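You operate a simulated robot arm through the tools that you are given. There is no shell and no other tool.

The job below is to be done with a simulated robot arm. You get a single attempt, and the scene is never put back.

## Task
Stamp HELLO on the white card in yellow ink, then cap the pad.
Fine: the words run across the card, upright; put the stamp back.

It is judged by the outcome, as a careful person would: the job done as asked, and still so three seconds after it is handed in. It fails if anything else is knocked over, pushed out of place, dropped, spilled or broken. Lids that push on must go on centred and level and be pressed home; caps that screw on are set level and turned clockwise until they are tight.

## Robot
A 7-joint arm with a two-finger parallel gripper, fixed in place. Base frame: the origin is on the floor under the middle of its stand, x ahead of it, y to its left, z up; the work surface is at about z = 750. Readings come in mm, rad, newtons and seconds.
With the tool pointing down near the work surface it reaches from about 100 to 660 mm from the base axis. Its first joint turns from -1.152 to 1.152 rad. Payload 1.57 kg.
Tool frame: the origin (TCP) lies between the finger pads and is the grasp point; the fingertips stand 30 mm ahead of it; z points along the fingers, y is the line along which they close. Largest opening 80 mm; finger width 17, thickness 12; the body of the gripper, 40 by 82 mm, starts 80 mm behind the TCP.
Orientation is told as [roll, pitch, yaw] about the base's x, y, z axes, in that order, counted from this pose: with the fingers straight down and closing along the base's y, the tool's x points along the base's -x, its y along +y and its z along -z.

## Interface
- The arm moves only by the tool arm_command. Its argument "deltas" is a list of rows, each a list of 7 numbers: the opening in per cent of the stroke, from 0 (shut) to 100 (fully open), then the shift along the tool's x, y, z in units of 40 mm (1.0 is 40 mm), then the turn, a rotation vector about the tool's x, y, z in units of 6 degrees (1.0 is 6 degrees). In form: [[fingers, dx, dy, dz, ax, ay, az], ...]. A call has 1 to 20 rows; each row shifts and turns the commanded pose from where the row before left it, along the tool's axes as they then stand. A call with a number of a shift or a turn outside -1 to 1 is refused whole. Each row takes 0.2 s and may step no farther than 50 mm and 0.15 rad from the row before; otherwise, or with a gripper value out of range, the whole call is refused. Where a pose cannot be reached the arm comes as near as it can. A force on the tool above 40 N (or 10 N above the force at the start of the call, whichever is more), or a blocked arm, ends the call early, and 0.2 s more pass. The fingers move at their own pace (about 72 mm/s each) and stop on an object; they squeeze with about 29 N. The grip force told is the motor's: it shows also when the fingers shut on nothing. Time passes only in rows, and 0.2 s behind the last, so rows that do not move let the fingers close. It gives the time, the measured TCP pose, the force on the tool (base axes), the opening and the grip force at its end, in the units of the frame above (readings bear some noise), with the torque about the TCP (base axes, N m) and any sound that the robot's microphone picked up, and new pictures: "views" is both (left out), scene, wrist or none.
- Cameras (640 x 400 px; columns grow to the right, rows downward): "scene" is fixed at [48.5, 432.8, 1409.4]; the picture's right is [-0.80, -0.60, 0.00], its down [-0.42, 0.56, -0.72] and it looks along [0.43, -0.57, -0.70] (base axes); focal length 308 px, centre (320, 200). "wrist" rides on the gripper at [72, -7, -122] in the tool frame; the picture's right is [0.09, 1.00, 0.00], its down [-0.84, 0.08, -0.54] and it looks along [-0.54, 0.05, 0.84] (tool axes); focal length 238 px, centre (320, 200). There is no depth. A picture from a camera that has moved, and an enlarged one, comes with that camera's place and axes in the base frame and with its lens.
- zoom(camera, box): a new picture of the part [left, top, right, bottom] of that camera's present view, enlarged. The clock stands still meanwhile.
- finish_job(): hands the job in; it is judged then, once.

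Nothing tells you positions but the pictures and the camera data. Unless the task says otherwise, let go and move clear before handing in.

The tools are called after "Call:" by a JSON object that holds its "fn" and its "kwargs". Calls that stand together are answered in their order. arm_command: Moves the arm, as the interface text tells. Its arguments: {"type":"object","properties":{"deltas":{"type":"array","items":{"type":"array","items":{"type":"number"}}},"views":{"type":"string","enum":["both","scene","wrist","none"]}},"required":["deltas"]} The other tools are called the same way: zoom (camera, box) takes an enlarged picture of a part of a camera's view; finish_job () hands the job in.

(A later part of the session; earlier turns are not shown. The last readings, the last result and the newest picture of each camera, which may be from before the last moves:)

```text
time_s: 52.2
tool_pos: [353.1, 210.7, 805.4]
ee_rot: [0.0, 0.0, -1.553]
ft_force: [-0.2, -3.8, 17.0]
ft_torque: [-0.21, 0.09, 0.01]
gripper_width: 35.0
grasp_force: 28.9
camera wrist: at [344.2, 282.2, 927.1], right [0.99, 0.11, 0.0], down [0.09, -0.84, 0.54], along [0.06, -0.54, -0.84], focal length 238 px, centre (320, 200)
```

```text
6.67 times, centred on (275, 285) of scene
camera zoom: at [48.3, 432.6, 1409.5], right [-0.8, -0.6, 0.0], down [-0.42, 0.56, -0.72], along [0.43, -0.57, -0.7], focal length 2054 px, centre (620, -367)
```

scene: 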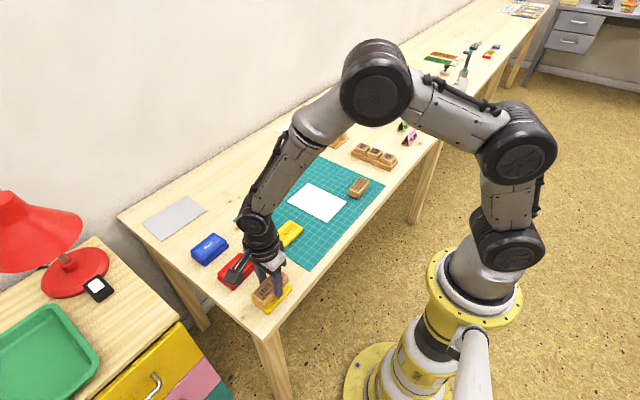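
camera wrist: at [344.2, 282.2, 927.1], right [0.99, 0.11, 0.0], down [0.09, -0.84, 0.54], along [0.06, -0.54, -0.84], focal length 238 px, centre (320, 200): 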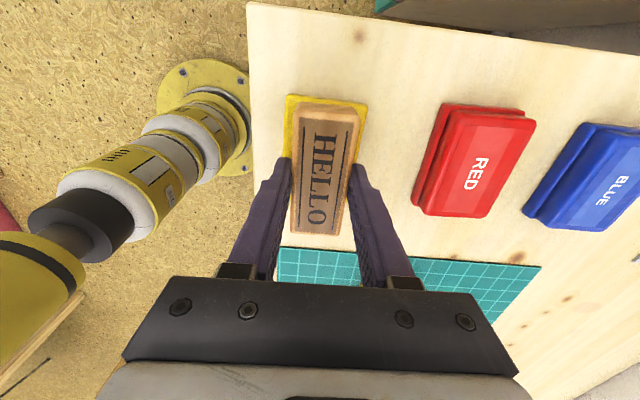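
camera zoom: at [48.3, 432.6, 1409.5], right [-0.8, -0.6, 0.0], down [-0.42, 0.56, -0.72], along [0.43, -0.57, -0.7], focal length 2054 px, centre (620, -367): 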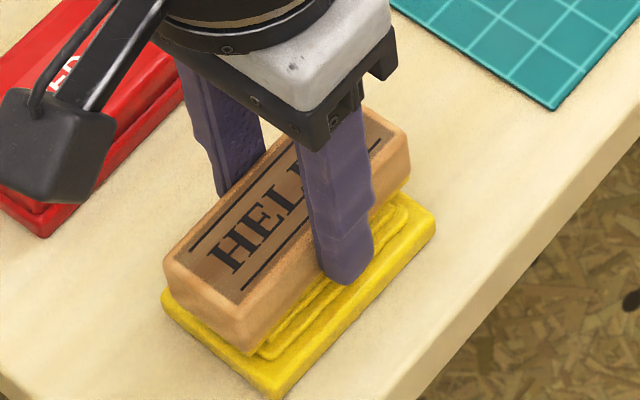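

Good even pressure (about 17 N). I'll lift slightly and look at the die's colour.

Call:
{"fn": "arm_command", "kwargs": {"deltas": [[20, 0, 0, -0.03, 0, 0, 0], [20, 0, 0, -0.08, 0, 0, 0], [20, 0, 0, -0.2, 0, 0, 0], [20, 0, 0, -0.2, 0, 0, 0], [20, 0, 0, 0, 0, 0, 0]], "views": "none"}}

Call:
{"fn": "zoom", "kwargs": {"camera": "scene", "box": [240, 250, 310, 310]}}

```text
time_s: 53.4
tool_pos: [353.7, 209.9, 822.1]
ee_rot: [-0.002, 0.001, -1.553]
ft_force: [-0.9, -0.1, -0.6]
ft_torque: [-0.02, 0.0, -0.02]
gripper_width: 35.0
grasp_force: 28.6
```

```text
6.67 times, centred on (275, 280) of scene
camera zoom: at [48.5, 432.8, 1409.4], right [-0.8, -0.6, 0.0], down [-0.42, 0.56, -0.72], along [0.43, -0.57, -0.7], focal length 2054 px, centre (620, -333)
```

zoom: 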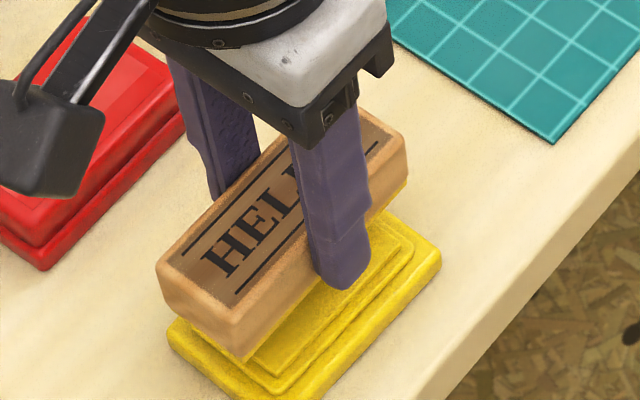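

Call:
{"fn": "zoom", "kwargs": {"camera": "scene", "box": [252, 280, 292, 308]}}

Call:
{"fn": "zoom", "kwargs": {"camera": "wrist", "box": [270, 80, 380, 160]}}

```text
14.29 times, centred on (272, 294) of scene
camera zoom: at [48.5, 432.8, 1409.4], right [-0.8, -0.6, 0.0], down [-0.42, 0.56, -0.72], along [0.43, -0.57, -0.7], focal length 4401 px, centre (1006, -1143)
```

zoom: 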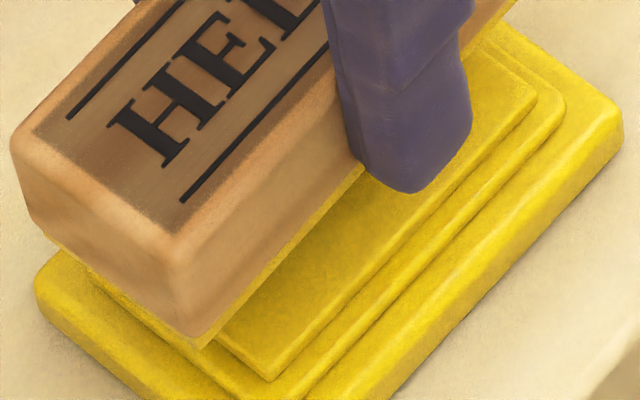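

```text
5.00 times, centred on (325, 120) of wrist
camera zoom: at [344.4, 282.1, 945.3], right [0.99, 0.11, 0.0], down [0.09, -0.84, 0.54], along [0.06, -0.54, -0.84], focal length 1192 px, centre (295, 600)
```

zoom: 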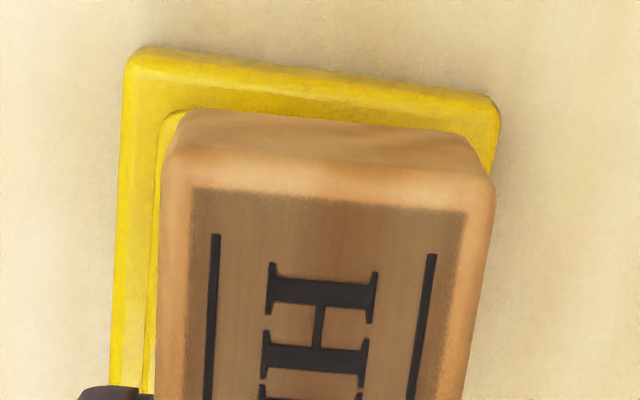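

The die edges are yellow all around. Since the ink bed is slightly shorter than the die, I'll dab again offset ±6 mm along its length and finish with a centred dab.

Call:
{"fn": "arm_command", "kwargs": {"deltas": [[20, 0.15, 0, 0.1, 0, 0, 0], [20, 0, 0, 0.2, 0, 0, 0], [20, 0, 0, 0.15, 0, 0, 0], [20, 0, 0, 0.045, 0, 0, 0], [20, 0, 0, 0, 0, 0, 0]], "views": "none"}}

Call:
{"fn": "zoom", "kwargs": {"camera": "scene", "box": [240, 255, 310, 315]}}

```text
time_s: 54.6
tool_pos: [352.9, 217.2, 806.5]
ee_rot: [0.001, 0.0, -1.555]
ft_force: [-5.6, -4.4, 19.7]
ft_torque: [-0.31, 0.25, -0.07]
gripper_width: 35.2
grasp_force: 28.6
```

```text
6.67 times, centred on (275, 285) of scene
camera zoom: at [48.2, 432.6, 1409.5], right [-0.8, -0.6, 0.0], down [-0.42, 0.56, -0.72], along [0.43, -0.57, -0.7], focal length 2054 px, centre (620, -367)
```

zoom: 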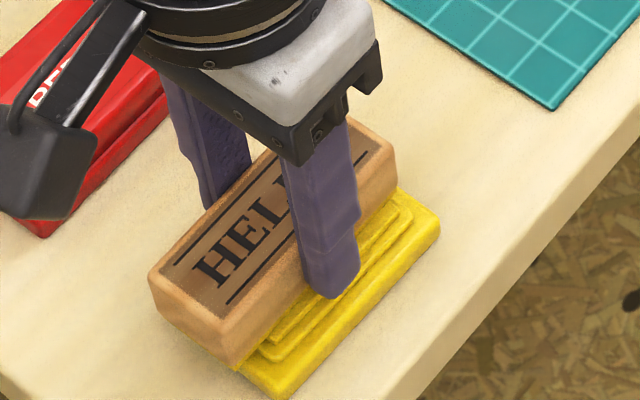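

Call:
{"fn": "arm_command", "kwargs": {"deltas": [[20, 0, 0, -0.04, 0, 0, 0], [20, 0, 0, -0.1, 0, 0, 0], [20, -0.15, 0, -0.1, 0, 0, 0], [20, -0.15, 0, 0, 0, 0, 0], [20, 0, 0, 0.12, 0, 0, 0], [20, 0, 0, 0.08, 0, 0, 0], [20, 0, 0, 0.025, 0, 0, 0], [20, 0, 0, 0, 0, 0, 0]], "views": "none"}}

Call:
{"fn": "zoom", "kwargs": {"camera": "scene", "box": [240, 255, 310, 315]}}

```text
time_s: 56.4
tool_pos: [353.2, 205.6, 804.8]
ee_rot: [0.001, 0.0, -1.553]
ft_force: [0.2, 0.0, -1.0]
ft_torque: [0.0, 0.02, 0.0]
gripper_width: 34.9
grasp_force: 29.1
```

```text
6.67 times, centred on (275, 285) of scene
camera zoom: at [48.5, 432.8, 1409.4], right [-0.8, -0.6, 0.0], down [-0.42, 0.56, -0.72], along [0.43, -0.57, -0.7], focal length 2054 px, centre (620, -367)
```

zoom: 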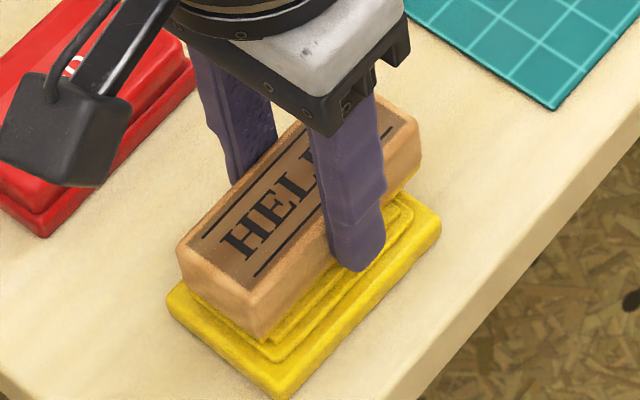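

Call:
{"fn": "arm_command", "kwargs": {"deltas": [[20, 0, 0, 0.02, 0, 0, 0], [20, 0, 0, 0, 0, 0, 0]], "views": "none"}}

Call:
{"fn": "arm_command", "kwargs": {"deltas": [[20, 0, 0, 0.015, 0, 0, 0], [20, 0, 0, 0, 0, 0, 0]], "views": "none"}}

Call:
{"fn": "zoom", "kwargs": {"camera": "scene", "box": [240, 255, 310, 315]}}

```text
time_s: 57.0
tool_pos: [354.4, 205.1, 804.7]
ee_rot: [0.0, 0.001, -1.555]
ft_force: [-5.0, -1.1, 10.0]
ft_torque: [0.06, 0.11, 0.04]
gripper_width: 35.0
grasp_force: 28.9
```

```text
time_s: 57.6
tool_pos: [354.7, 205.0, 805.3]
ee_rot: [0.005, 0.001, -1.553]
ft_force: [-4.9, -2.3, 22.5]
ft_torque: [-0.02, 0.24, 0.04]
gripper_width: 35.2
grasp_force: 29.3
```

```text
6.67 times, centred on (275, 285) of scene
camera zoom: at [48.2, 432.6, 1409.5], right [-0.8, -0.6, 0.0], down [-0.42, 0.56, -0.72], along [0.43, -0.57, -0.7], focal length 2054 px, centre (620, -367)
```

zoom: 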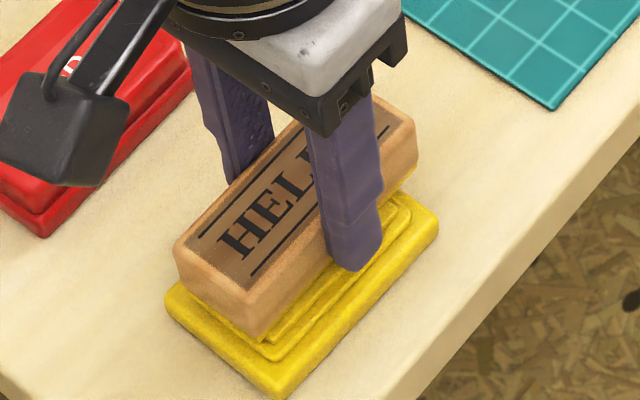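

Good. Now the final centred dab.

Call:
{"fn": "arm_command", "kwargs": {"deltas": [[20, 0, 0, -0.04, 0, 0, 0], [20, 0, 0, -0.1, 0, 0, 0], [20, 0.15, 0, 0, 0, 0, 0], [20, 0, 0, 0.08, 0, 0, 0], [20, 0, 0, 0.04, 0, 0, 0], [20, 0, 0, 0.01, 0, 0, 0], [20, 0, 0, 0, 0, 0, 0]], "views": "none"}}

```text
time_s: 59.2
tool_pos: [353.9, 211.3, 805.6]
ee_rot: [0.001, -0.001, -1.555]
ft_force: [-4.9, -0.4, 11.4]
ft_torque: [-0.03, 0.19, 0.0]
gripper_width: 35.2
grasp_force: 29.0
```

Inked with about 11 N, centred and flat. Lifting straight up and checking the stamp and pad.

Call:
{"fn": "arm_command", "kwargs": {"deltas": [[20, 0, 0, -0.04, 0, 0, 0], [20, 0, 0, -0.1, 0, 0, 0], [20, 0, 0, -0.25, 0, 0, 0], [20, 0, 0, -0.4, 0, 0, 0], [20, 0, 0, -0.4, 0, 0, 0], [20, 0, 0, -0.2, 0, 0, 0], [20, 0, 0, 0, 0, 0, 0]]}}

Call:
{"fn": "zoom", "kwargs": {"camera": "scene", "box": [230, 230, 310, 315]}}

Call:
{"fn": "zoom", "kwargs": {"camera": "wrist", "box": [240, 60, 400, 240]}}

```text
time_s: 60.8
tool_pos: [353.1, 208.8, 860.5]
ee_rot: [0.001, 0.0, -1.553]
ft_force: [-0.4, -0.5, -1.2]
ft_torque: [0.0, -0.02, -0.01]
gripper_width: 34.9
grasp_force: 29.5
camera wrist: at [344.3, 280.9, 981.9], right [0.99, 0.11, 0.0], down [0.09, -0.84, 0.54], along [0.06, -0.54, -0.84], focal length 238 px, centre (320, 200)
```

scene: 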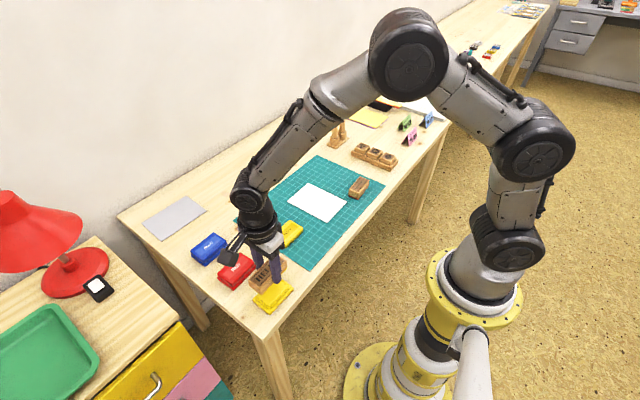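
wrist: 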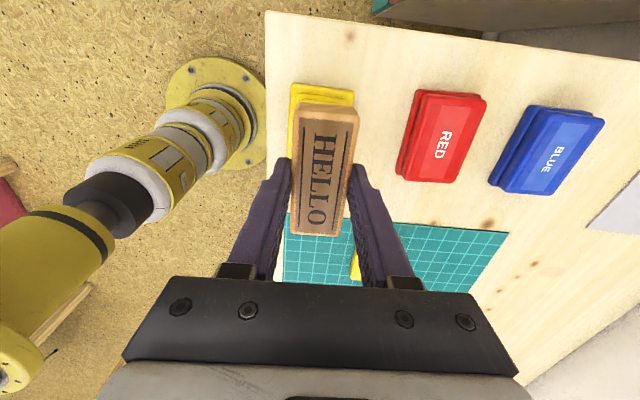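

```text
4.71 times, centred on (270, 272) of scene
camera zoom: at [48.5, 432.8, 1409.4], right [-0.8, -0.6, 0.0], down [-0.42, 0.56, -0.72], along [0.43, -0.57, -0.7], focal length 1450 px, centre (555, -141)
```

zoom: 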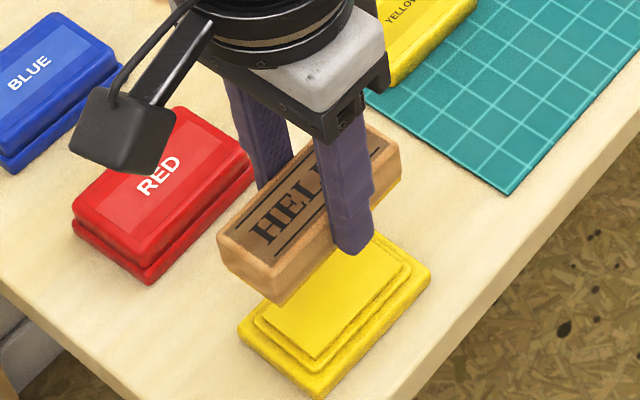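

```text
2.22 times, centred on (320, 150) of wrist
camera zoom: at [344.3, 280.9, 981.9], right [0.99, 0.11, 0.0], down [0.09, -0.84, 0.54], along [0.06, -0.54, -0.84], focal length 530 px, centre (320, 311)
```

zoom: 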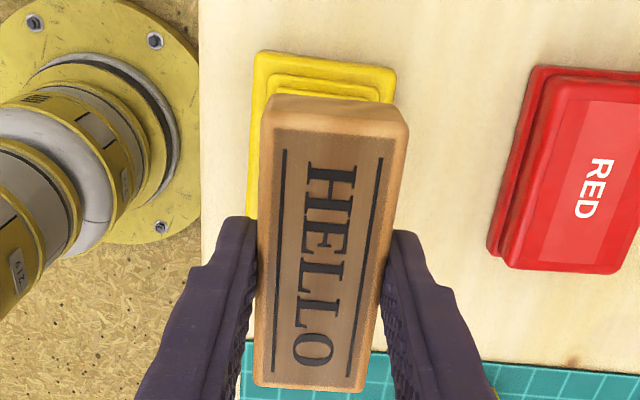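

The stamp hasn't shifted in the grip and the pad is in place. Now carrying it to over the card's centre.

Call:
{"fn": "arm_command", "kwargs": {"deltas": [[20, -0.3, 0.094, 0, 0, 0, 0], [20, -0.6, 0.187, 0, 0, 0, 0], [20, -0.75, 0.234, 0, 0, 0, 0], [20, -0.75, 0.234, 0, 0, 0, 0], [20, -0.75, 0.234, 0, 0, 0, 0], [20, -0.75, 0.234, 0, 0, 0, 0], [20, -0.75, 0.234, 0, 0, 0, 0], [20, -0.75, 0.234, 0, 0, 0, 0], [20, -0.75, 0.234, 0, 0, 0, 0], [20, -0.75, 0.234, 0, 0, 0, 0], [20, -0.6, 0.187, 0, 0, 0, 0], [20, -0.225, 0.07, 0, 0, 0, 0], [20, 0, 0, 0.5, 0, 0, 0], [20, 0, 0, 0.5, 0, 0, 0], [20, 0, 0, 0, 0, 0, 0]]}}

Call:
{"fn": "zoom", "kwargs": {"camera": "scene", "box": [270, 150, 370, 230]}}

Call:
{"fn": "zoom", "kwargs": {"camera": "wrist", "box": [200, 60, 440, 240]}}

```text
time_s: 64.0
tool_pos: [456.1, -98.6, 819.4]
ee_rot: [0.0, 0.002, -1.552]
ft_force: [-0.7, -0.1, -0.6]
ft_torque: [0.01, 0.02, 0.01]
gripper_width: 35.0
grasp_force: 29.2
camera wrist: at [447.5, -25.9, 941.1], right [0.99, 0.11, 0.0], down [0.09, -0.84, 0.54], along [0.06, -0.54, -0.84], focal length 238 px, centre (320, 200)
```

scene: 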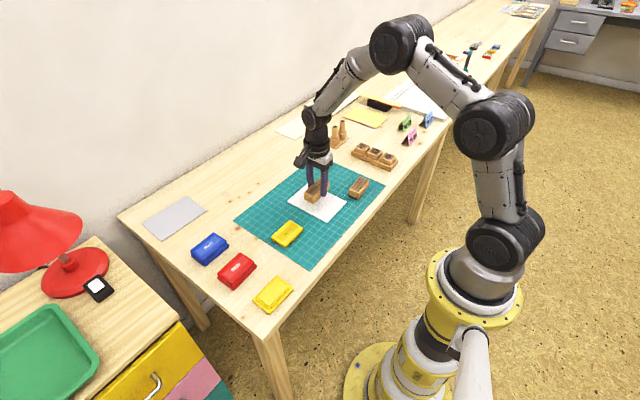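
wrist: 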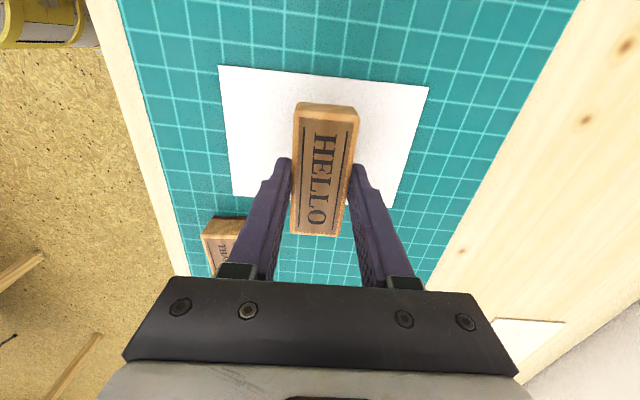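

```text
5.00 times, centred on (320, 190) of scene
camera zoom: at [48.5, 432.8, 1409.4], right [-0.8, -0.6, 0.0], down [-0.42, 0.56, -0.72], along [0.43, -0.57, -0.7], focal length 1540 px, centre (320, 250)
```

zoom: 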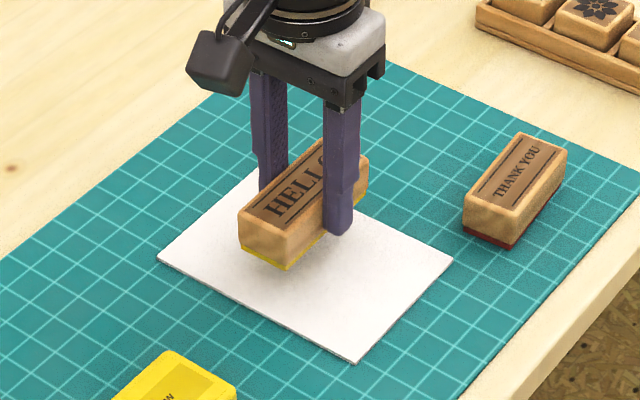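

```text
2.22 times, centred on (320, 150) of wrist
camera zoom: at [447.5, -25.9, 941.1], right [0.99, 0.11, 0.0], down [0.09, -0.84, 0.54], along [0.06, -0.54, -0.84], focal length 530 px, centre (320, 311)
```

zoom: 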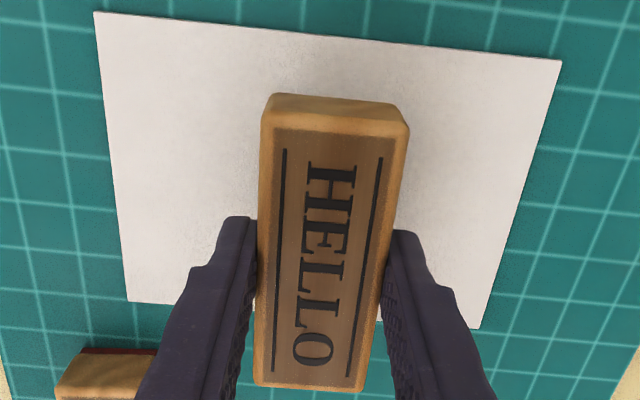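

Stamp centre (455, -96) matches the card centre and the angles agree to a fraction of a degree. Lowering onto the card.

Call:
{"fn": "arm_command", "kwargs": {"deltas": [[20, 0, 0, 0.3, 0, 0, 0], [20, 0, 0, 0.2, 0, 0, 0], [20, 0, 0, 0.1, 0, 0, 0], [20, 0, 0, 0, 0, 0, 0]], "views": "none"}}

Call:
{"fn": "zoom", "kwargs": {"camera": "scene", "box": [280, 160, 360, 225]}}

```text
time_s: 65.0
tool_pos: [456.0, -97.5, 797.0]
ee_rot: [-0.001, 0.001, -1.554]
ft_force: [-1.0, -0.3, -0.5]
ft_torque: [0.02, 0.01, 0.02]
gripper_width: 35.1
grasp_force: 28.5
```

```text
6.15 times, centred on (320, 192) of scene
camera zoom: at [48.5, 432.8, 1409.4], right [-0.8, -0.6, 0.0], down [-0.42, 0.56, -0.72], along [0.43, -0.57, -0.7], focal length 1896 px, centre (320, 246)
```

zoom: 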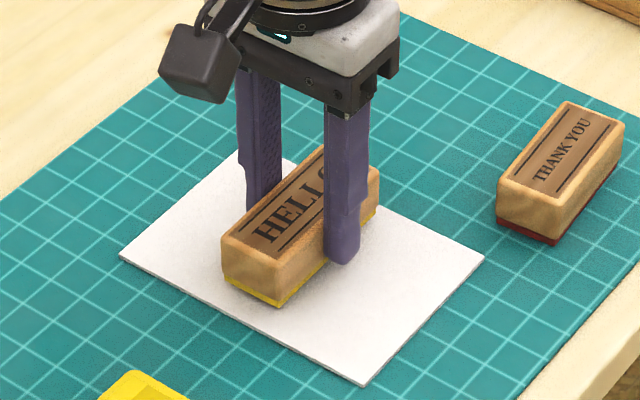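

Call:
{"fn": "arm_command", "kwargs": {"deltas": [[20, 0, 0, 0.05, 0, 0, 0], [20, 0, 0, 0.03, 0, 0, 0], [20, 0, 0, 0, 0, 0, 0]], "views": "none"}}

Call:
{"fn": "arm_command", "kwargs": {"deltas": [[20, 0, 0, 0.025, 0, 0, 0], [20, 0, 0, 0, 0, 0, 0]], "views": "none"}}

Call:
{"fn": "arm_command", "kwargs": {"deltas": [[20, 0, 0, 0.025, 0, 0, 0], [20, 0, 0, 0, 0, 0, 0]], "views": "none"}}

```text
time_s: 65.8
tool_pos: [456.1, -97.7, 792.5]
ee_rot: [0.0, 0.0, -1.553]
ft_force: [-0.3, 0.6, -1.3]
ft_torque: [0.0, 0.0, -0.03]
gripper_width: 35.1
grasp_force: 29.1
```

```text
time_s: 66.4
tool_pos: [455.3, -96.6, 791.3]
ee_rot: [-0.001, 0.001, -1.555]
ft_force: [0.0, 0.4, -0.3]
ft_torque: [-0.02, 0.0, -0.02]
gripper_width: 35.2
grasp_force: 28.9
```

```text
time_s: 67.0
tool_pos: [456.7, -97.8, 790.6]
ee_rot: [0.002, 0.0, -1.554]
ft_force: [-0.9, 0.1, 2.6]
ft_torque: [0.0, 0.03, 0.0]
gripper_width: 35.3
grasp_force: 28.4
```

Touching the card (2.6 N). Pressing down firmly and evenly.

Call:
{"fn": "arm_command", "kwargs": {"deltas": [[20, 0, 0, 0.025, 0, 0, 0], [20, 0, 0, 0, 0, 0, 0]], "views": "none"}}

Call:
{"fn": "zoom", "kwargs": {"camera": "scene", "box": [280, 160, 360, 225]}}

```text
time_s: 67.6
tool_pos: [455.6, -97.3, 791.4]
ee_rot: [0.002, -0.001, -1.553]
ft_force: [-0.4, 0.7, 7.9]
ft_torque: [0.05, 0.04, 0.01]
gripper_width: 34.7
grasp_force: 28.9
```

```text
6.15 times, centred on (320, 192) of scene
camera zoom: at [48.4, 432.8, 1409.4], right [-0.8, -0.6, 0.0], down [-0.42, 0.56, -0.72], along [0.43, -0.57, -0.7], focal length 1896 px, centre (320, 246)
```

zoom: 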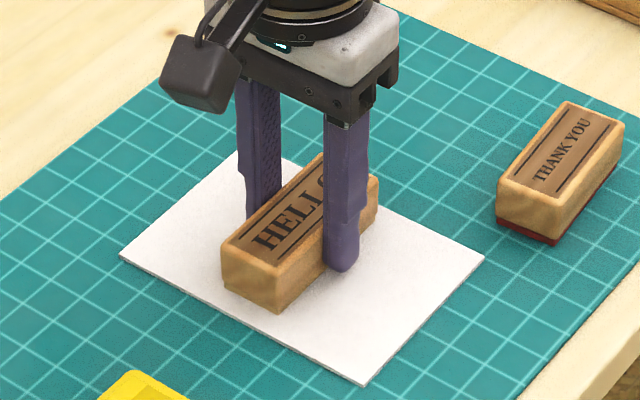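

Call:
{"fn": "arm_command", "kwargs": {"deltas": [[20, 0, 0, 0.02, 0, 0, 0], [20, 0, 0, 0, 0, 0, 0], [20, 0, 0, 0, 0, 0, 0]], "views": "none"}}

```text
time_s: 68.4
tool_pos: [456.9, -96.6, 790.9]
ee_rot: [0.005, 0.0, -1.553]
ft_force: [-1.7, -0.4, 15.8]
ft_torque: [0.05, 0.04, 0.0]
gripper_width: 35.1
grasp_force: 29.0
```

A firm 15.8 N with almost no torque, so it's flat. Lifting straight up.

Call:
{"fn": "arm_command", "kwargs": {"deltas": [[20, 0, 0, -0.04, 0, 0, 0], [20, 0, 0, -0.06, 0, 0, 0], [20, 0, 0, -0.15, 0, 0, 0], [20, 0, 0, -0.4, 0, 0, 0], [20, 0, 0, -0.5, 0, 0, 0], [20, 0, 0, -0.3, 0, 0, 0], [20, 0, 0, 0, 0, 0, 0]]}}

Call:
{"fn": "zoom", "kwargs": {"camera": "scene", "box": [270, 150, 370, 230]}}

Call:
{"fn": "zoom", "kwargs": {"camera": "wrist", "box": [200, 40, 440, 240]}}

```text
time_s: 70.0
tool_pos: [455.8, -96.4, 846.3]
ee_rot: [-0.002, -0.002, -1.554]
ft_force: [0.1, -0.2, -0.3]
ft_torque: [-0.01, 0.01, 0.0]
gripper_width: 35.0
grasp_force: 29.1
camera wrist: at [446.7, -25.5, 967.6], right [0.99, 0.11, 0.0], down [0.09, -0.84, 0.54], along [0.06, -0.54, -0.84], focal length 238 px, centre (320, 200)
```

scene: 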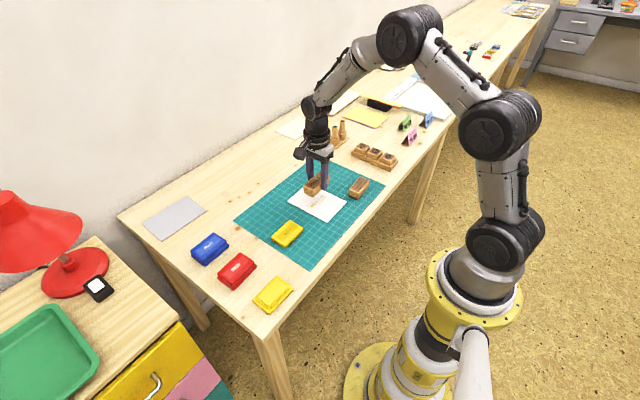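
wrist: 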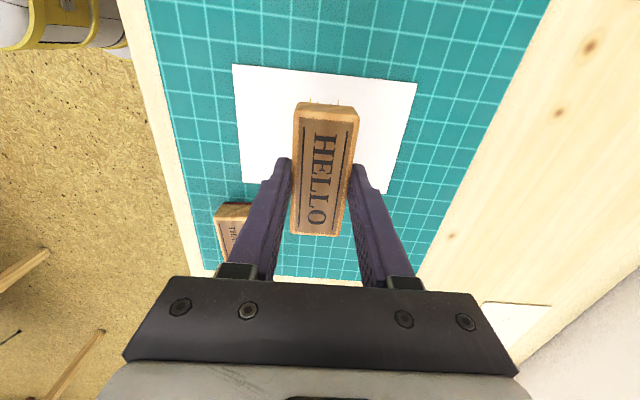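

```text
5.00 times, centred on (320, 190) of scene
camera zoom: at [48.5, 432.8, 1409.4], right [-0.8, -0.6, 0.0], down [-0.42, 0.56, -0.72], along [0.43, -0.57, -0.7], focal length 1540 px, centre (320, 250)
```

zoom: 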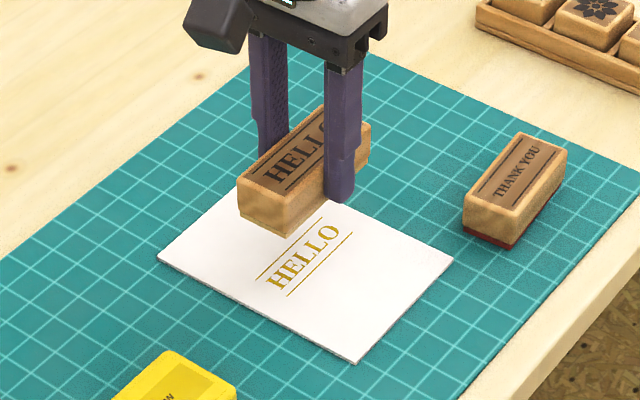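

```text
2.00 times, centred on (320, 140) of wrist
camera zoom: at [446.7, -25.5, 967.6], right [0.99, 0.11, 0.0], down [0.09, -0.84, 0.54], along [0.06, -0.54, -0.84], focal length 477 px, centre (320, 320)
```

zoom: 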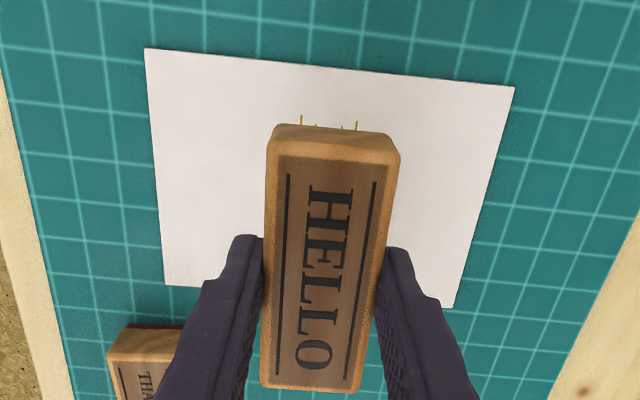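

HELLO is printed clearly in yellow, upright and centred. Now I'll return the stamp to the exact spot I took it from.

Call:
{"fn": "arm_command", "kwargs": {"deltas": [[20, -0.3, 0.137, 0, 0, 0, 0], [20, -0.6, 0.274, 0, 0, 0, 0], [20, -0.75, 0.343, 0, 0, 0, 0], [20, -0.75, 0.343, 0, 0, 0, 0], [20, -0.6, 0.274, 0, 0, 0, 0], [20, -0.285, 0.1315, 0, 0, 0, 0], [20, 0, 0, 0.3, 0, 0, 0], [20, 0, 0, 0.4, 0, 0, 0], [20, 0, 0, 0.4, 0, 0, 0], [20, 0, 0, 0.2, 0, 0, 0], [20, 0, 0, 0, 0, 0, 0]]}}

Call:
{"fn": "zoom", "kwargs": {"camera": "scene", "box": [300, 140, 360, 190]}}

Call:
{"fn": "zoom", "kwargs": {"camera": "wrist", "box": [240, 80, 400, 220]}}

```text
time_s: 72.4
tool_pos: [517.5, -227.3, 794.9]
ee_rot: [0.0, 0.0, -1.553]
ft_force: [-0.4, 0.0, -0.6]
ft_torque: [0.0, 0.01, 0.01]
gripper_width: 34.9
grasp_force: 28.6
camera wrist: at [508.9, -155.9, 916.5], right [0.99, 0.11, 0.0], down [0.09, -0.84, 0.54], along [0.06, -0.54, -0.84], focal length 238 px, centre (320, 200)
```

scene: 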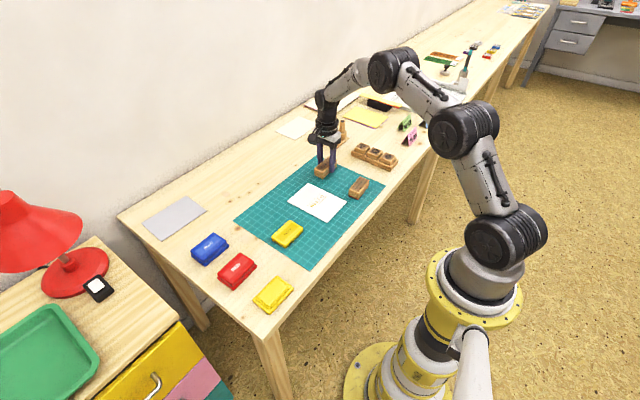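
wrist: 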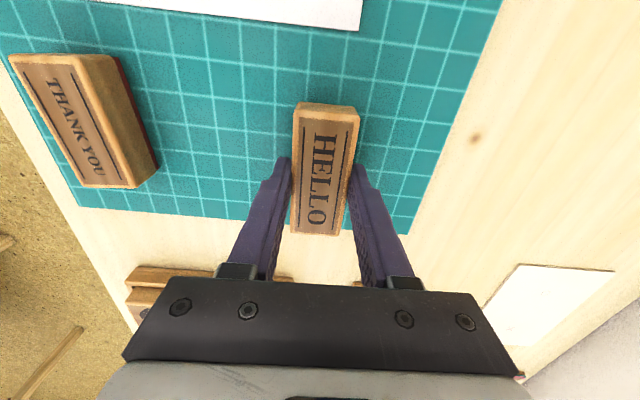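

```text
8.00 times, centred on (330, 165) of scene
camera zoom: at [48.5, 432.8, 1409.4], right [-0.8, -0.6, 0.0], down [-0.42, 0.56, -0.72], along [0.43, -0.57, -0.7], focal length 2465 px, centre (240, 480)
```

zoom: 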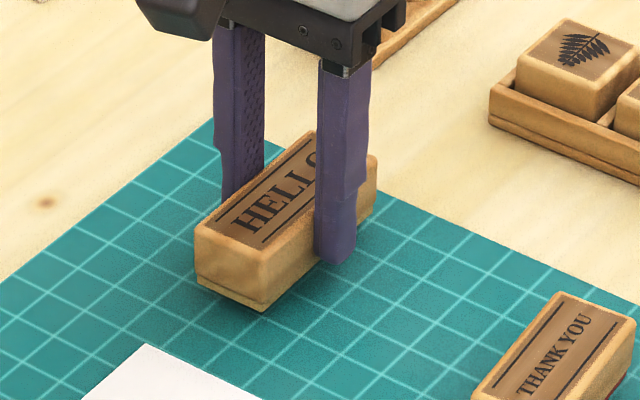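

```text
2.86 times, centred on (320, 150) of wrist
camera zoom: at [508.9, -155.9, 916.5], right [0.99, 0.11, 0.0], down [0.09, -0.84, 0.54], along [0.06, -0.54, -0.84], focal length 681 px, centre (320, 343)
```

zoom: 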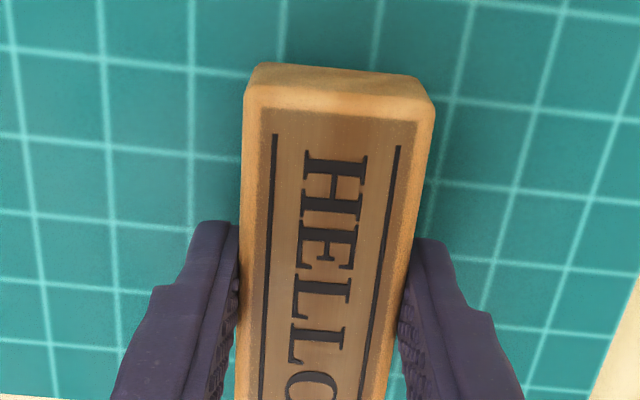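

Call:
{"fn": "arm_command", "kwargs": {"deltas": [[20, 0, 0, 0.07, 0, 0, 0], [20, 0, 0, 0.04, 0, 0, 0], [20, 0, 0, 0, 0, 0, 0]], "views": "none"}}

Call:
{"fn": "arm_command", "kwargs": {"deltas": [[20, 0, 0, 0.02, 0, 0, 0], [20, 0, 0, 0, 0, 0, 0]], "views": "none"}}

Call:
{"fn": "arm_command", "kwargs": {"deltas": [[20, 0, 0, 0.02, 0, 0, 0], [20, 0, 0, 0, 0, 0, 0]], "views": "none"}}

```text
time_s: 73.2
tool_pos: [518.2, -228.5, 789.8]
ee_rot: [0.0, -0.001, -1.554]
ft_force: [0.3, -0.4, -1.1]
ft_torque: [0.01, 0.0, -0.02]
gripper_width: 35.0
grasp_force: 28.9
```

```text
time_s: 73.8
tool_pos: [517.8, -226.6, 789.7]
ee_rot: [0.0, 0.0, -1.552]
ft_force: [-0.3, 0.9, -0.3]
ft_torque: [-0.03, 0.01, 0.0]
gripper_width: 35.0
grasp_force: 28.6
```

```text
time_s: 74.4
tool_pos: [518.7, -226.8, 788.9]
ee_rot: [0.0, 0.0, -1.552]
ft_force: [-0.4, 0.3, -1.7]
ft_torque: [0.0, 0.0, -0.01]
gripper_width: 35.3
grasp_force: 29.5
```

Call:
{"fn": "arm_command", "kwargs": {"deltas": [[20, 0, 0, 0.015, 0, 0, 0], [20, 0, 0, 0, 0, 0, 0]], "views": "none"}}

Call:
{"fn": "zoom", "kwargs": {"camera": "scene", "box": [300, 140, 360, 190]}}

```text
time_s: 75.0
tool_pos: [517.9, -226.9, 788.5]
ee_rot: [0.0, -0.001, -1.554]
ft_force: [0.5, -0.4, -0.8]
ft_torque: [0.02, -0.02, 0.01]
gripper_width: 35.1
grasp_force: 29.0
```

```text
8.00 times, centred on (330, 165) of scene
camera zoom: at [48.5, 432.8, 1409.4], right [-0.8, -0.6, 0.0], down [-0.42, 0.56, -0.72], along [0.43, -0.57, -0.7], focal length 2465 px, centre (240, 480)
```

zoom: 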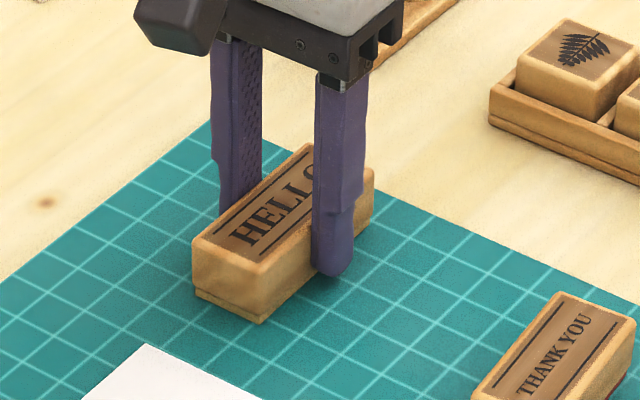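

Call:
{"fn": "arm_command", "kwargs": {"deltas": [[20, 0, 0, 0.015, 0, 0, 0], [20, 0, 0, 0, 0, 0, 0]], "views": "none"}}

Call:
{"fn": "arm_command", "kwargs": {"deltas": [[20, 0, 0, 0.01, 0, 0, 0], [20, 0, 0, 0, 0, 0, 0]], "views": "none"}}

```text
time_s: 75.6
tool_pos: [518.8, -227.2, 787.9]
ee_rot: [0.0, 0.001, -1.554]
ft_force: [-0.9, 0.0, 0.4]
ft_torque: [0.04, 0.04, 0.0]
gripper_width: 34.8
grasp_force: 29.2
```

```text
time_s: 76.2
tool_pos: [518.3, -227.5, 789.2]
ee_rot: [0.001, 0.001, -1.554]
ft_force: [-3.1, 3.2, 6.0]
ft_torque: [0.17, 0.14, 0.01]
gripper_width: 35.0
grasp_force: 28.9
```

The stamp is resting on the mat. Releasing and rising straight up.

Call:
{"fn": "arm_command", "kwargs": {"deltas": [[20, 0, 0, -0.005, 0, 0, 0], [50, 0, 0, 0, 0, 0, 0], [75, 0, 0, 0, 0, 0, 0], [80, 0, 0, 0, 0, 0, 0], [80, 0, 0, -0.3, 0, 0, 0], [80, 0, 0, -0.6, 0, 0, 0], [80, 0, 0, -0.8, 0, 0, 0], [80, 0, 0, -0.8, 0, 0, 0], [80, 0, 0, 0, 0, 0, 0]]}}

Call:
{"fn": "zoom", "kwargs": {"camera": "scene", "box": [300, 140, 360, 190]}}

Call:
{"fn": "zoom", "kwargs": {"camera": "scene", "box": [280, 165, 360, 230]}}

```text
time_s: 78.2
tool_pos: [517.4, -226.5, 886.7]
ee_rot: [-0.001, 0.001, -1.554]
ft_force: [0.5, 0.1, -0.3]
ft_torque: [0.01, 0.01, 0.01]
gripper_width: 64.2
grasp_force: 0.0
camera wrist: at [508.6, -155.6, 1008.8], right [0.99, 0.11, 0.0], down [0.09, -0.84, 0.54], along [0.06, -0.54, -0.84], focal length 238 px, centre (320, 200)
```

scene: 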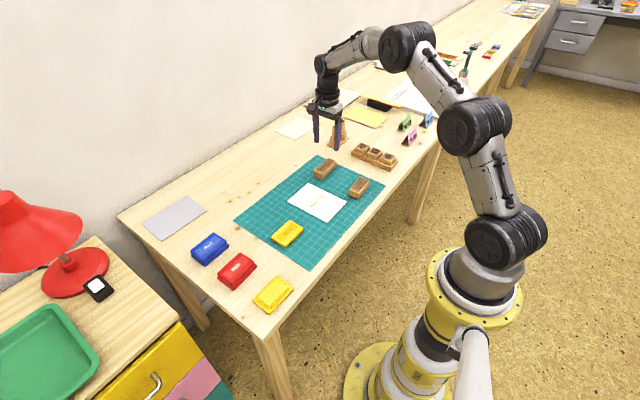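
wrist: 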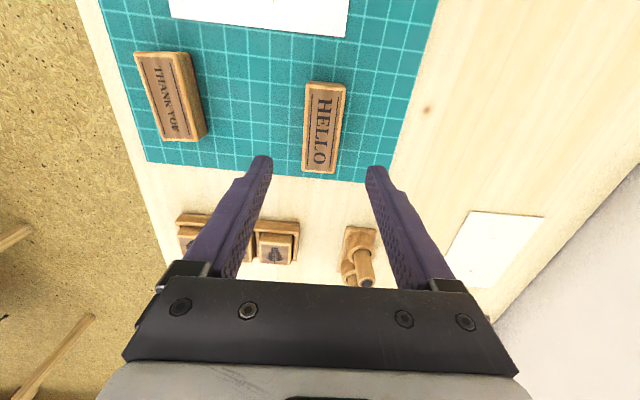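

```text
8.00 times, centred on (330, 165) of scene
camera zoom: at [48.5, 432.8, 1409.4], right [-0.8, -0.6, 0.0], down [-0.42, 0.56, -0.72], along [0.43, -0.57, -0.7], focal length 2465 px, centre (240, 480)
```

zoom: 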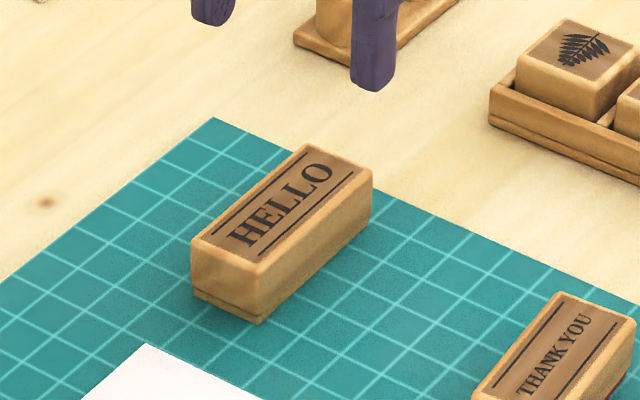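

```text
6.15 times, centred on (320, 198) of scene
camera zoom: at [48.5, 432.8, 1409.4], right [-0.8, -0.6, 0.0], down [-0.42, 0.56, -0.72], along [0.43, -0.57, -0.7], focal length 1896 px, centre (320, 215)
```

zoom: 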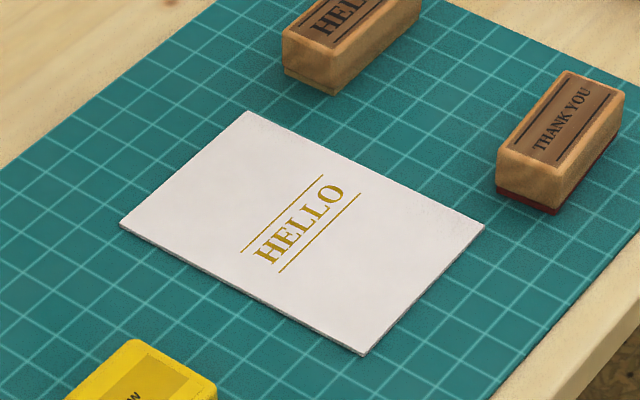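

The stamp is back in place and the print is crisp. Next I'll restore the gripper yaw and move above the lid.

Call:
{"fn": "arm_command", "kwargs": {"deltas": [[100, 0, 0, 0, 0, 0, 0.17], [100, 0.3, -0.08, 0, 0, 0, 0], [100, 0.6, -0.163, 0, 0, 0, 0], [100, 0.8, -0.217, 0, 0, 0, 0], [100, 0.8, -0.217, 0, 0, 0, 0], [100, 0.8, -0.217, 0, 0, 0, 0], [100, 0.8, -0.217, 0, 0, 0, 0], [100, 0.8, -0.217, 0, 0, 0, 0], [100, 0.8, -0.217, 0, 0, 0, 0], [100, 0.8, -0.217, 0.3, 0, 0, 0], [100, 0.4, -0.11, 0.5, 0, 0, 0], [100, 0.205, -0.058, 0.6, 0, 0, 0], [100, 0, 0, 0.4, 0, 0, 0], [100, 0, 0, 0, 0, 0, 0]]}}

Call:
{"fn": "zoom", "kwargs": {"camera": "wrist", "box": [240, 80, 420, 240]}}

Call:
{"fn": "zoom", "kwargs": {"camera": "scene", "box": [230, 180, 320, 320]}}

```text
time_s: 81.2
tool_pos: [443.0, 55.9, 816.6]
ee_rot: [-0.002, -0.001, -1.571]
ft_force: [0.8, 0.1, 0.8]
ft_torque: [-0.01, -0.01, 0.02]
gripper_width: 79.9
grasp_force: 0.0
camera wrist: at [434.7, 127.7, 937.3], right [1.0, 0.09, 0.0], down [0.08, -0.84, 0.54], along [0.05, -0.54, -0.84], focal length 238 px, centre (320, 200)
```

scene: 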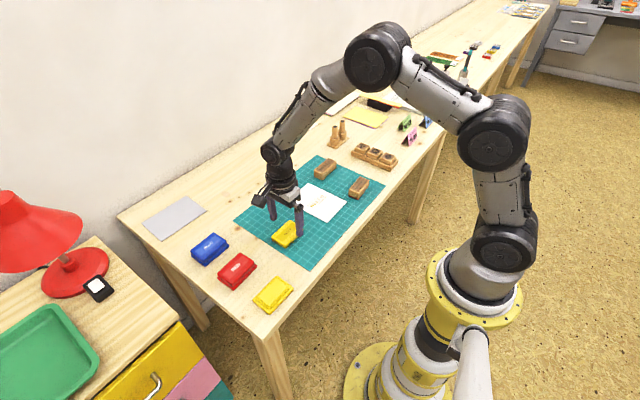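
wrist: 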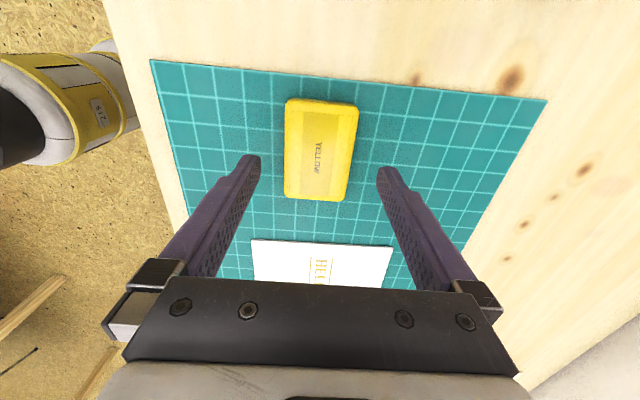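

```text
2.50 times, centred on (330, 160) of wrist
camera zoom: at [434.7, 127.7, 937.3], right [1.0, 0.09, 0.0], down [0.08, -0.84, 0.54], along [0.05, -0.54, -0.84], focal length 596 px, centre (295, 300)
```

zoom: 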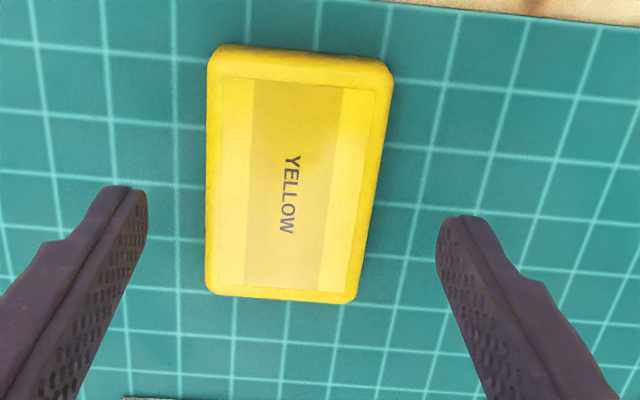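

```text
2.86 times, centred on (275, 250) of scene
camera zoom: at [48.5, 432.8, 1409.4], right [-0.8, -0.6, 0.0], down [-0.42, 0.56, -0.72], along [0.43, -0.57, -0.7], focal length 880 px, centre (449, 57)
```

zoom: 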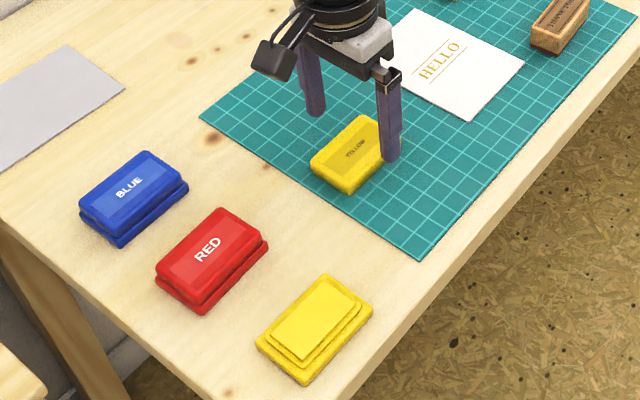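

The lid is at about (440, 56.5), so I'll shift slightly and come down around it.

Call:
{"fn": "arm_command", "kwargs": {"deltas": [[100, 0.03, -0.055, 0.2, 0, 0, 0], [100, 0, 0, 0.25, 0, 0, 0], [100, 0, 0, 0.25, 0, 0, 0], [80, 0, 0, 0, 0, 0, 0], [70, 0, 0, 0, 0, 0, 0], [70, 0, 0, 0, 0, 0, 0]], "views": "none"}}

Call:
{"fn": "zoom", "kwargs": {"camera": "wrist", "box": [240, 80, 420, 240]}}

Call:
{"fn": "zoom", "kwargs": {"camera": "scene", "box": [255, 200, 315, 250]}}

```text
time_s: 82.6
tool_pos: [439.8, 57.7, 786.6]
ee_rot: [-0.001, 0.0, -1.571]
ft_force: [0.1, 1.1, -0.8]
ft_torque: [0.02, 0.02, 0.01]
gripper_width: 56.0
grasp_force: 0.0
```

```text
2.50 times, centred on (330, 160) of wrist
camera zoom: at [432.5, 130.0, 909.0], right [1.0, 0.09, 0.0], down [0.08, -0.84, 0.54], along [0.05, -0.54, -0.84], focal length 596 px, centre (295, 300)
```

zoom: 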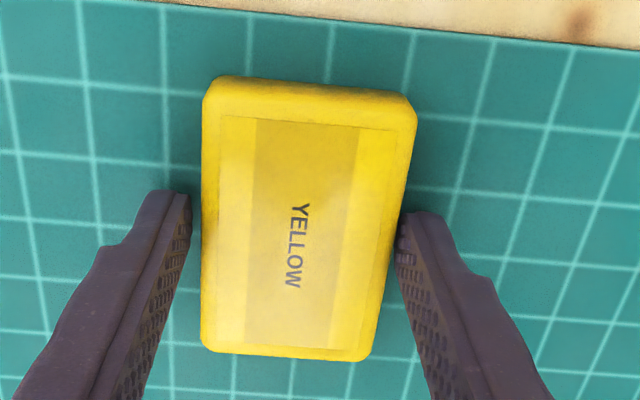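

```text
8.00 times, centred on (285, 225) of scene
camera zoom: at [48.5, 432.8, 1409.4], right [-0.8, -0.6, 0.0], down [-0.42, 0.56, -0.72], along [0.43, -0.57, -0.7], focal length 2465 px, centre (600, 0)
```

zoom: 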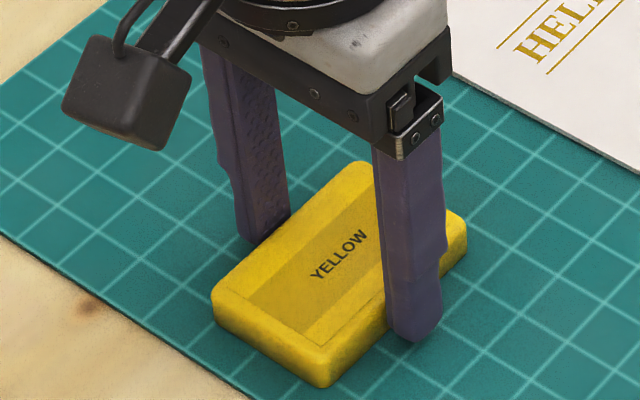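

Call:
{"fn": "arm_command", "kwargs": {"deltas": [[70, 0, 0.02, 0.05, 0, 0, 0], [70, 0, 0, 0.04, 0, 0, 0], [70, 0, 0, 0, 0, 0, 0]], "views": "none"}}

Call:
{"fn": "zoom", "kwargs": {"camera": "wrist", "box": [240, 80, 420, 240]}}

```text
time_s: 83.4
tool_pos: [440.5, 58.2, 783.4]
ee_rot: [0.001, 0.001, -1.571]
ft_force: [-0.1, 0.3, 0.1]
ft_torque: [-0.02, 0.03, 0.02]
gripper_width: 56.0
grasp_force: 0.1
```

```text
2.50 times, centred on (330, 160) of wrist
camera zoom: at [432.7, 129.9, 905.3], right [1.0, 0.09, 0.0], down [0.08, -0.84, 0.54], along [0.05, -0.54, -0.84], focal length 596 px, centre (295, 300)
```

zoom: 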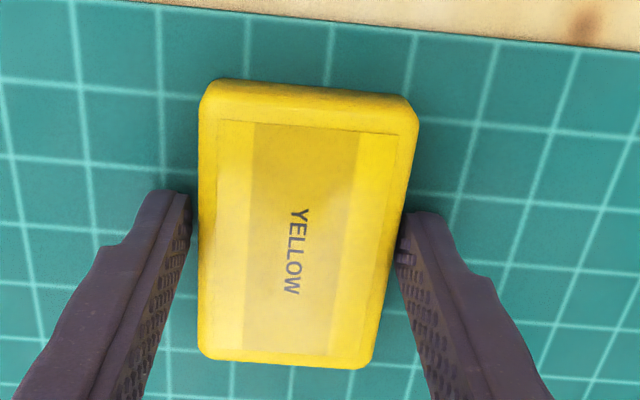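

Alignment matches the earlier grip. Closing on the lid and lifting gently.

Call:
{"fn": "arm_command", "kwargs": {"deltas": [[67, 0, 0.005, -0.005, 0, 0, 0], [64, 0, 0, 0, 0, 0, 0], [40, 0, 0, 0, 0, 0, 0], [40, 0, 0, 0, 0, 0, 0], [40, 0, 0, 0, 0, 0, 0], [40, 0, 0, -0.05, 0, 0, 0], [40, 0, 0, -0.08, 0, 0, 0], [40, 0, 0, -0.12, 0, 0, 0], [40, 0, 0, -0.15, 0, 0, 0], [40, 0, 0, -0.2, 0, 0, 0], [40, 0, 0, -0.2, 0, 0, 0], [40, 0, 0, -0.2, 0, 0, 0], [40, 0, 0, -0.2, 0, 0, 0], [40, 0, 0, -0.15, 0, 0, 0], [40, 0, 0, -0.1, 0, 0, 0], [40, 0, 0, 0, 0, 0, 0]]}}

Call:
{"fn": "zoom", "kwargs": {"camera": "wrist", "box": [240, 80, 420, 240]}}

Call:
{"fn": "zoom", "kwargs": {"camera": "scene", "box": [250, 180, 320, 240]}}

```text
time_s: 86.8
tool_pos: [440.5, 58.4, 841.5]
ee_rot: [-0.001, 0.001, -1.57]
ft_force: [0.4, -0.8, -0.1]
ft_torque: [0.0, 0.0, -0.01]
gripper_width: 51.1
grasp_force: 28.6
camera wrist: at [432.0, 130.2, 964.2], right [1.0, 0.09, 0.0], down [0.08, -0.84, 0.54], along [0.05, -0.54, -0.84], focal length 238 px, centre (320, 200)
```

scene: 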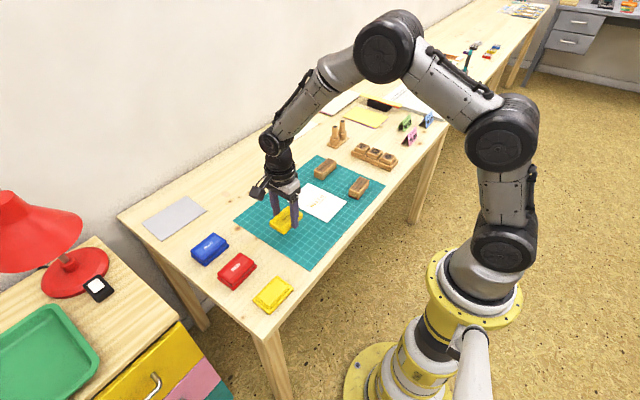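
wrist: 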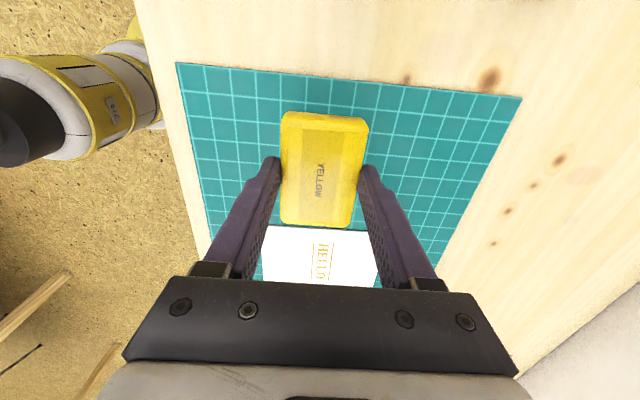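

```text
2.50 times, centred on (330, 160) of wrist
camera zoom: at [432.0, 130.2, 964.2], right [1.0, 0.09, 0.0], down [0.08, -0.84, 0.54], along [0.05, -0.54, -0.84], focal length 596 px, centre (295, 300)
```

zoom: 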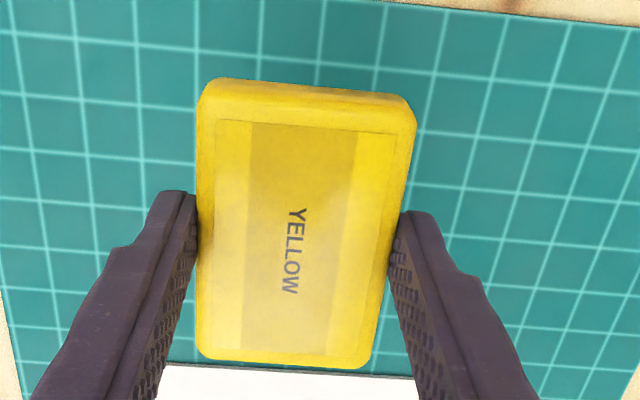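

```text
6.67 times, centred on (285, 210) of scene
camera zoom: at [48.5, 432.8, 1409.4], right [-0.8, -0.6, 0.0], down [-0.42, 0.56, -0.72], along [0.43, -0.57, -0.7], focal length 2054 px, centre (553, 133)
```

zoom: 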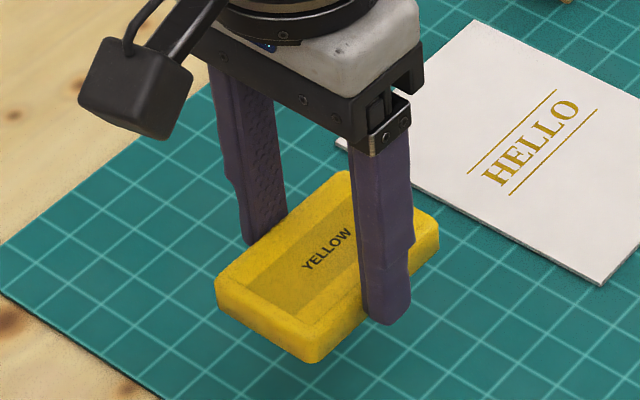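

The lid is held well. Before carrying it over, I'll check whether the pad base shifted during inking.

Call:
{"fn": "zoom", "kwargs": {"camera": "scene", "box": [245, 265, 300, 320]}}

```text
7.27 times, centred on (272, 292) of scene
camera zoom: at [48.5, 432.8, 1409.4], right [-0.8, -0.6, 0.0], down [-0.42, 0.56, -0.72], along [0.43, -0.57, -0.7], focal length 2241 px, centre (666, -473)
```

zoom: 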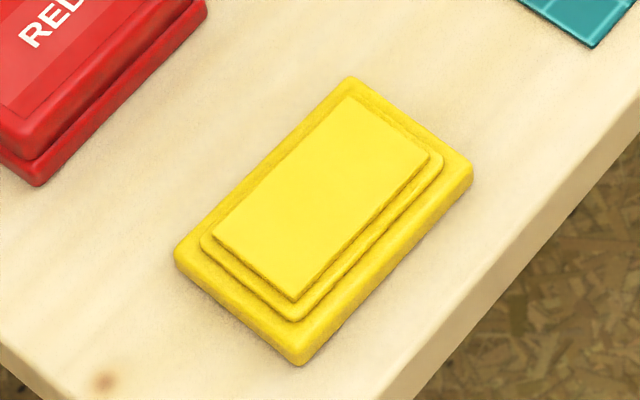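

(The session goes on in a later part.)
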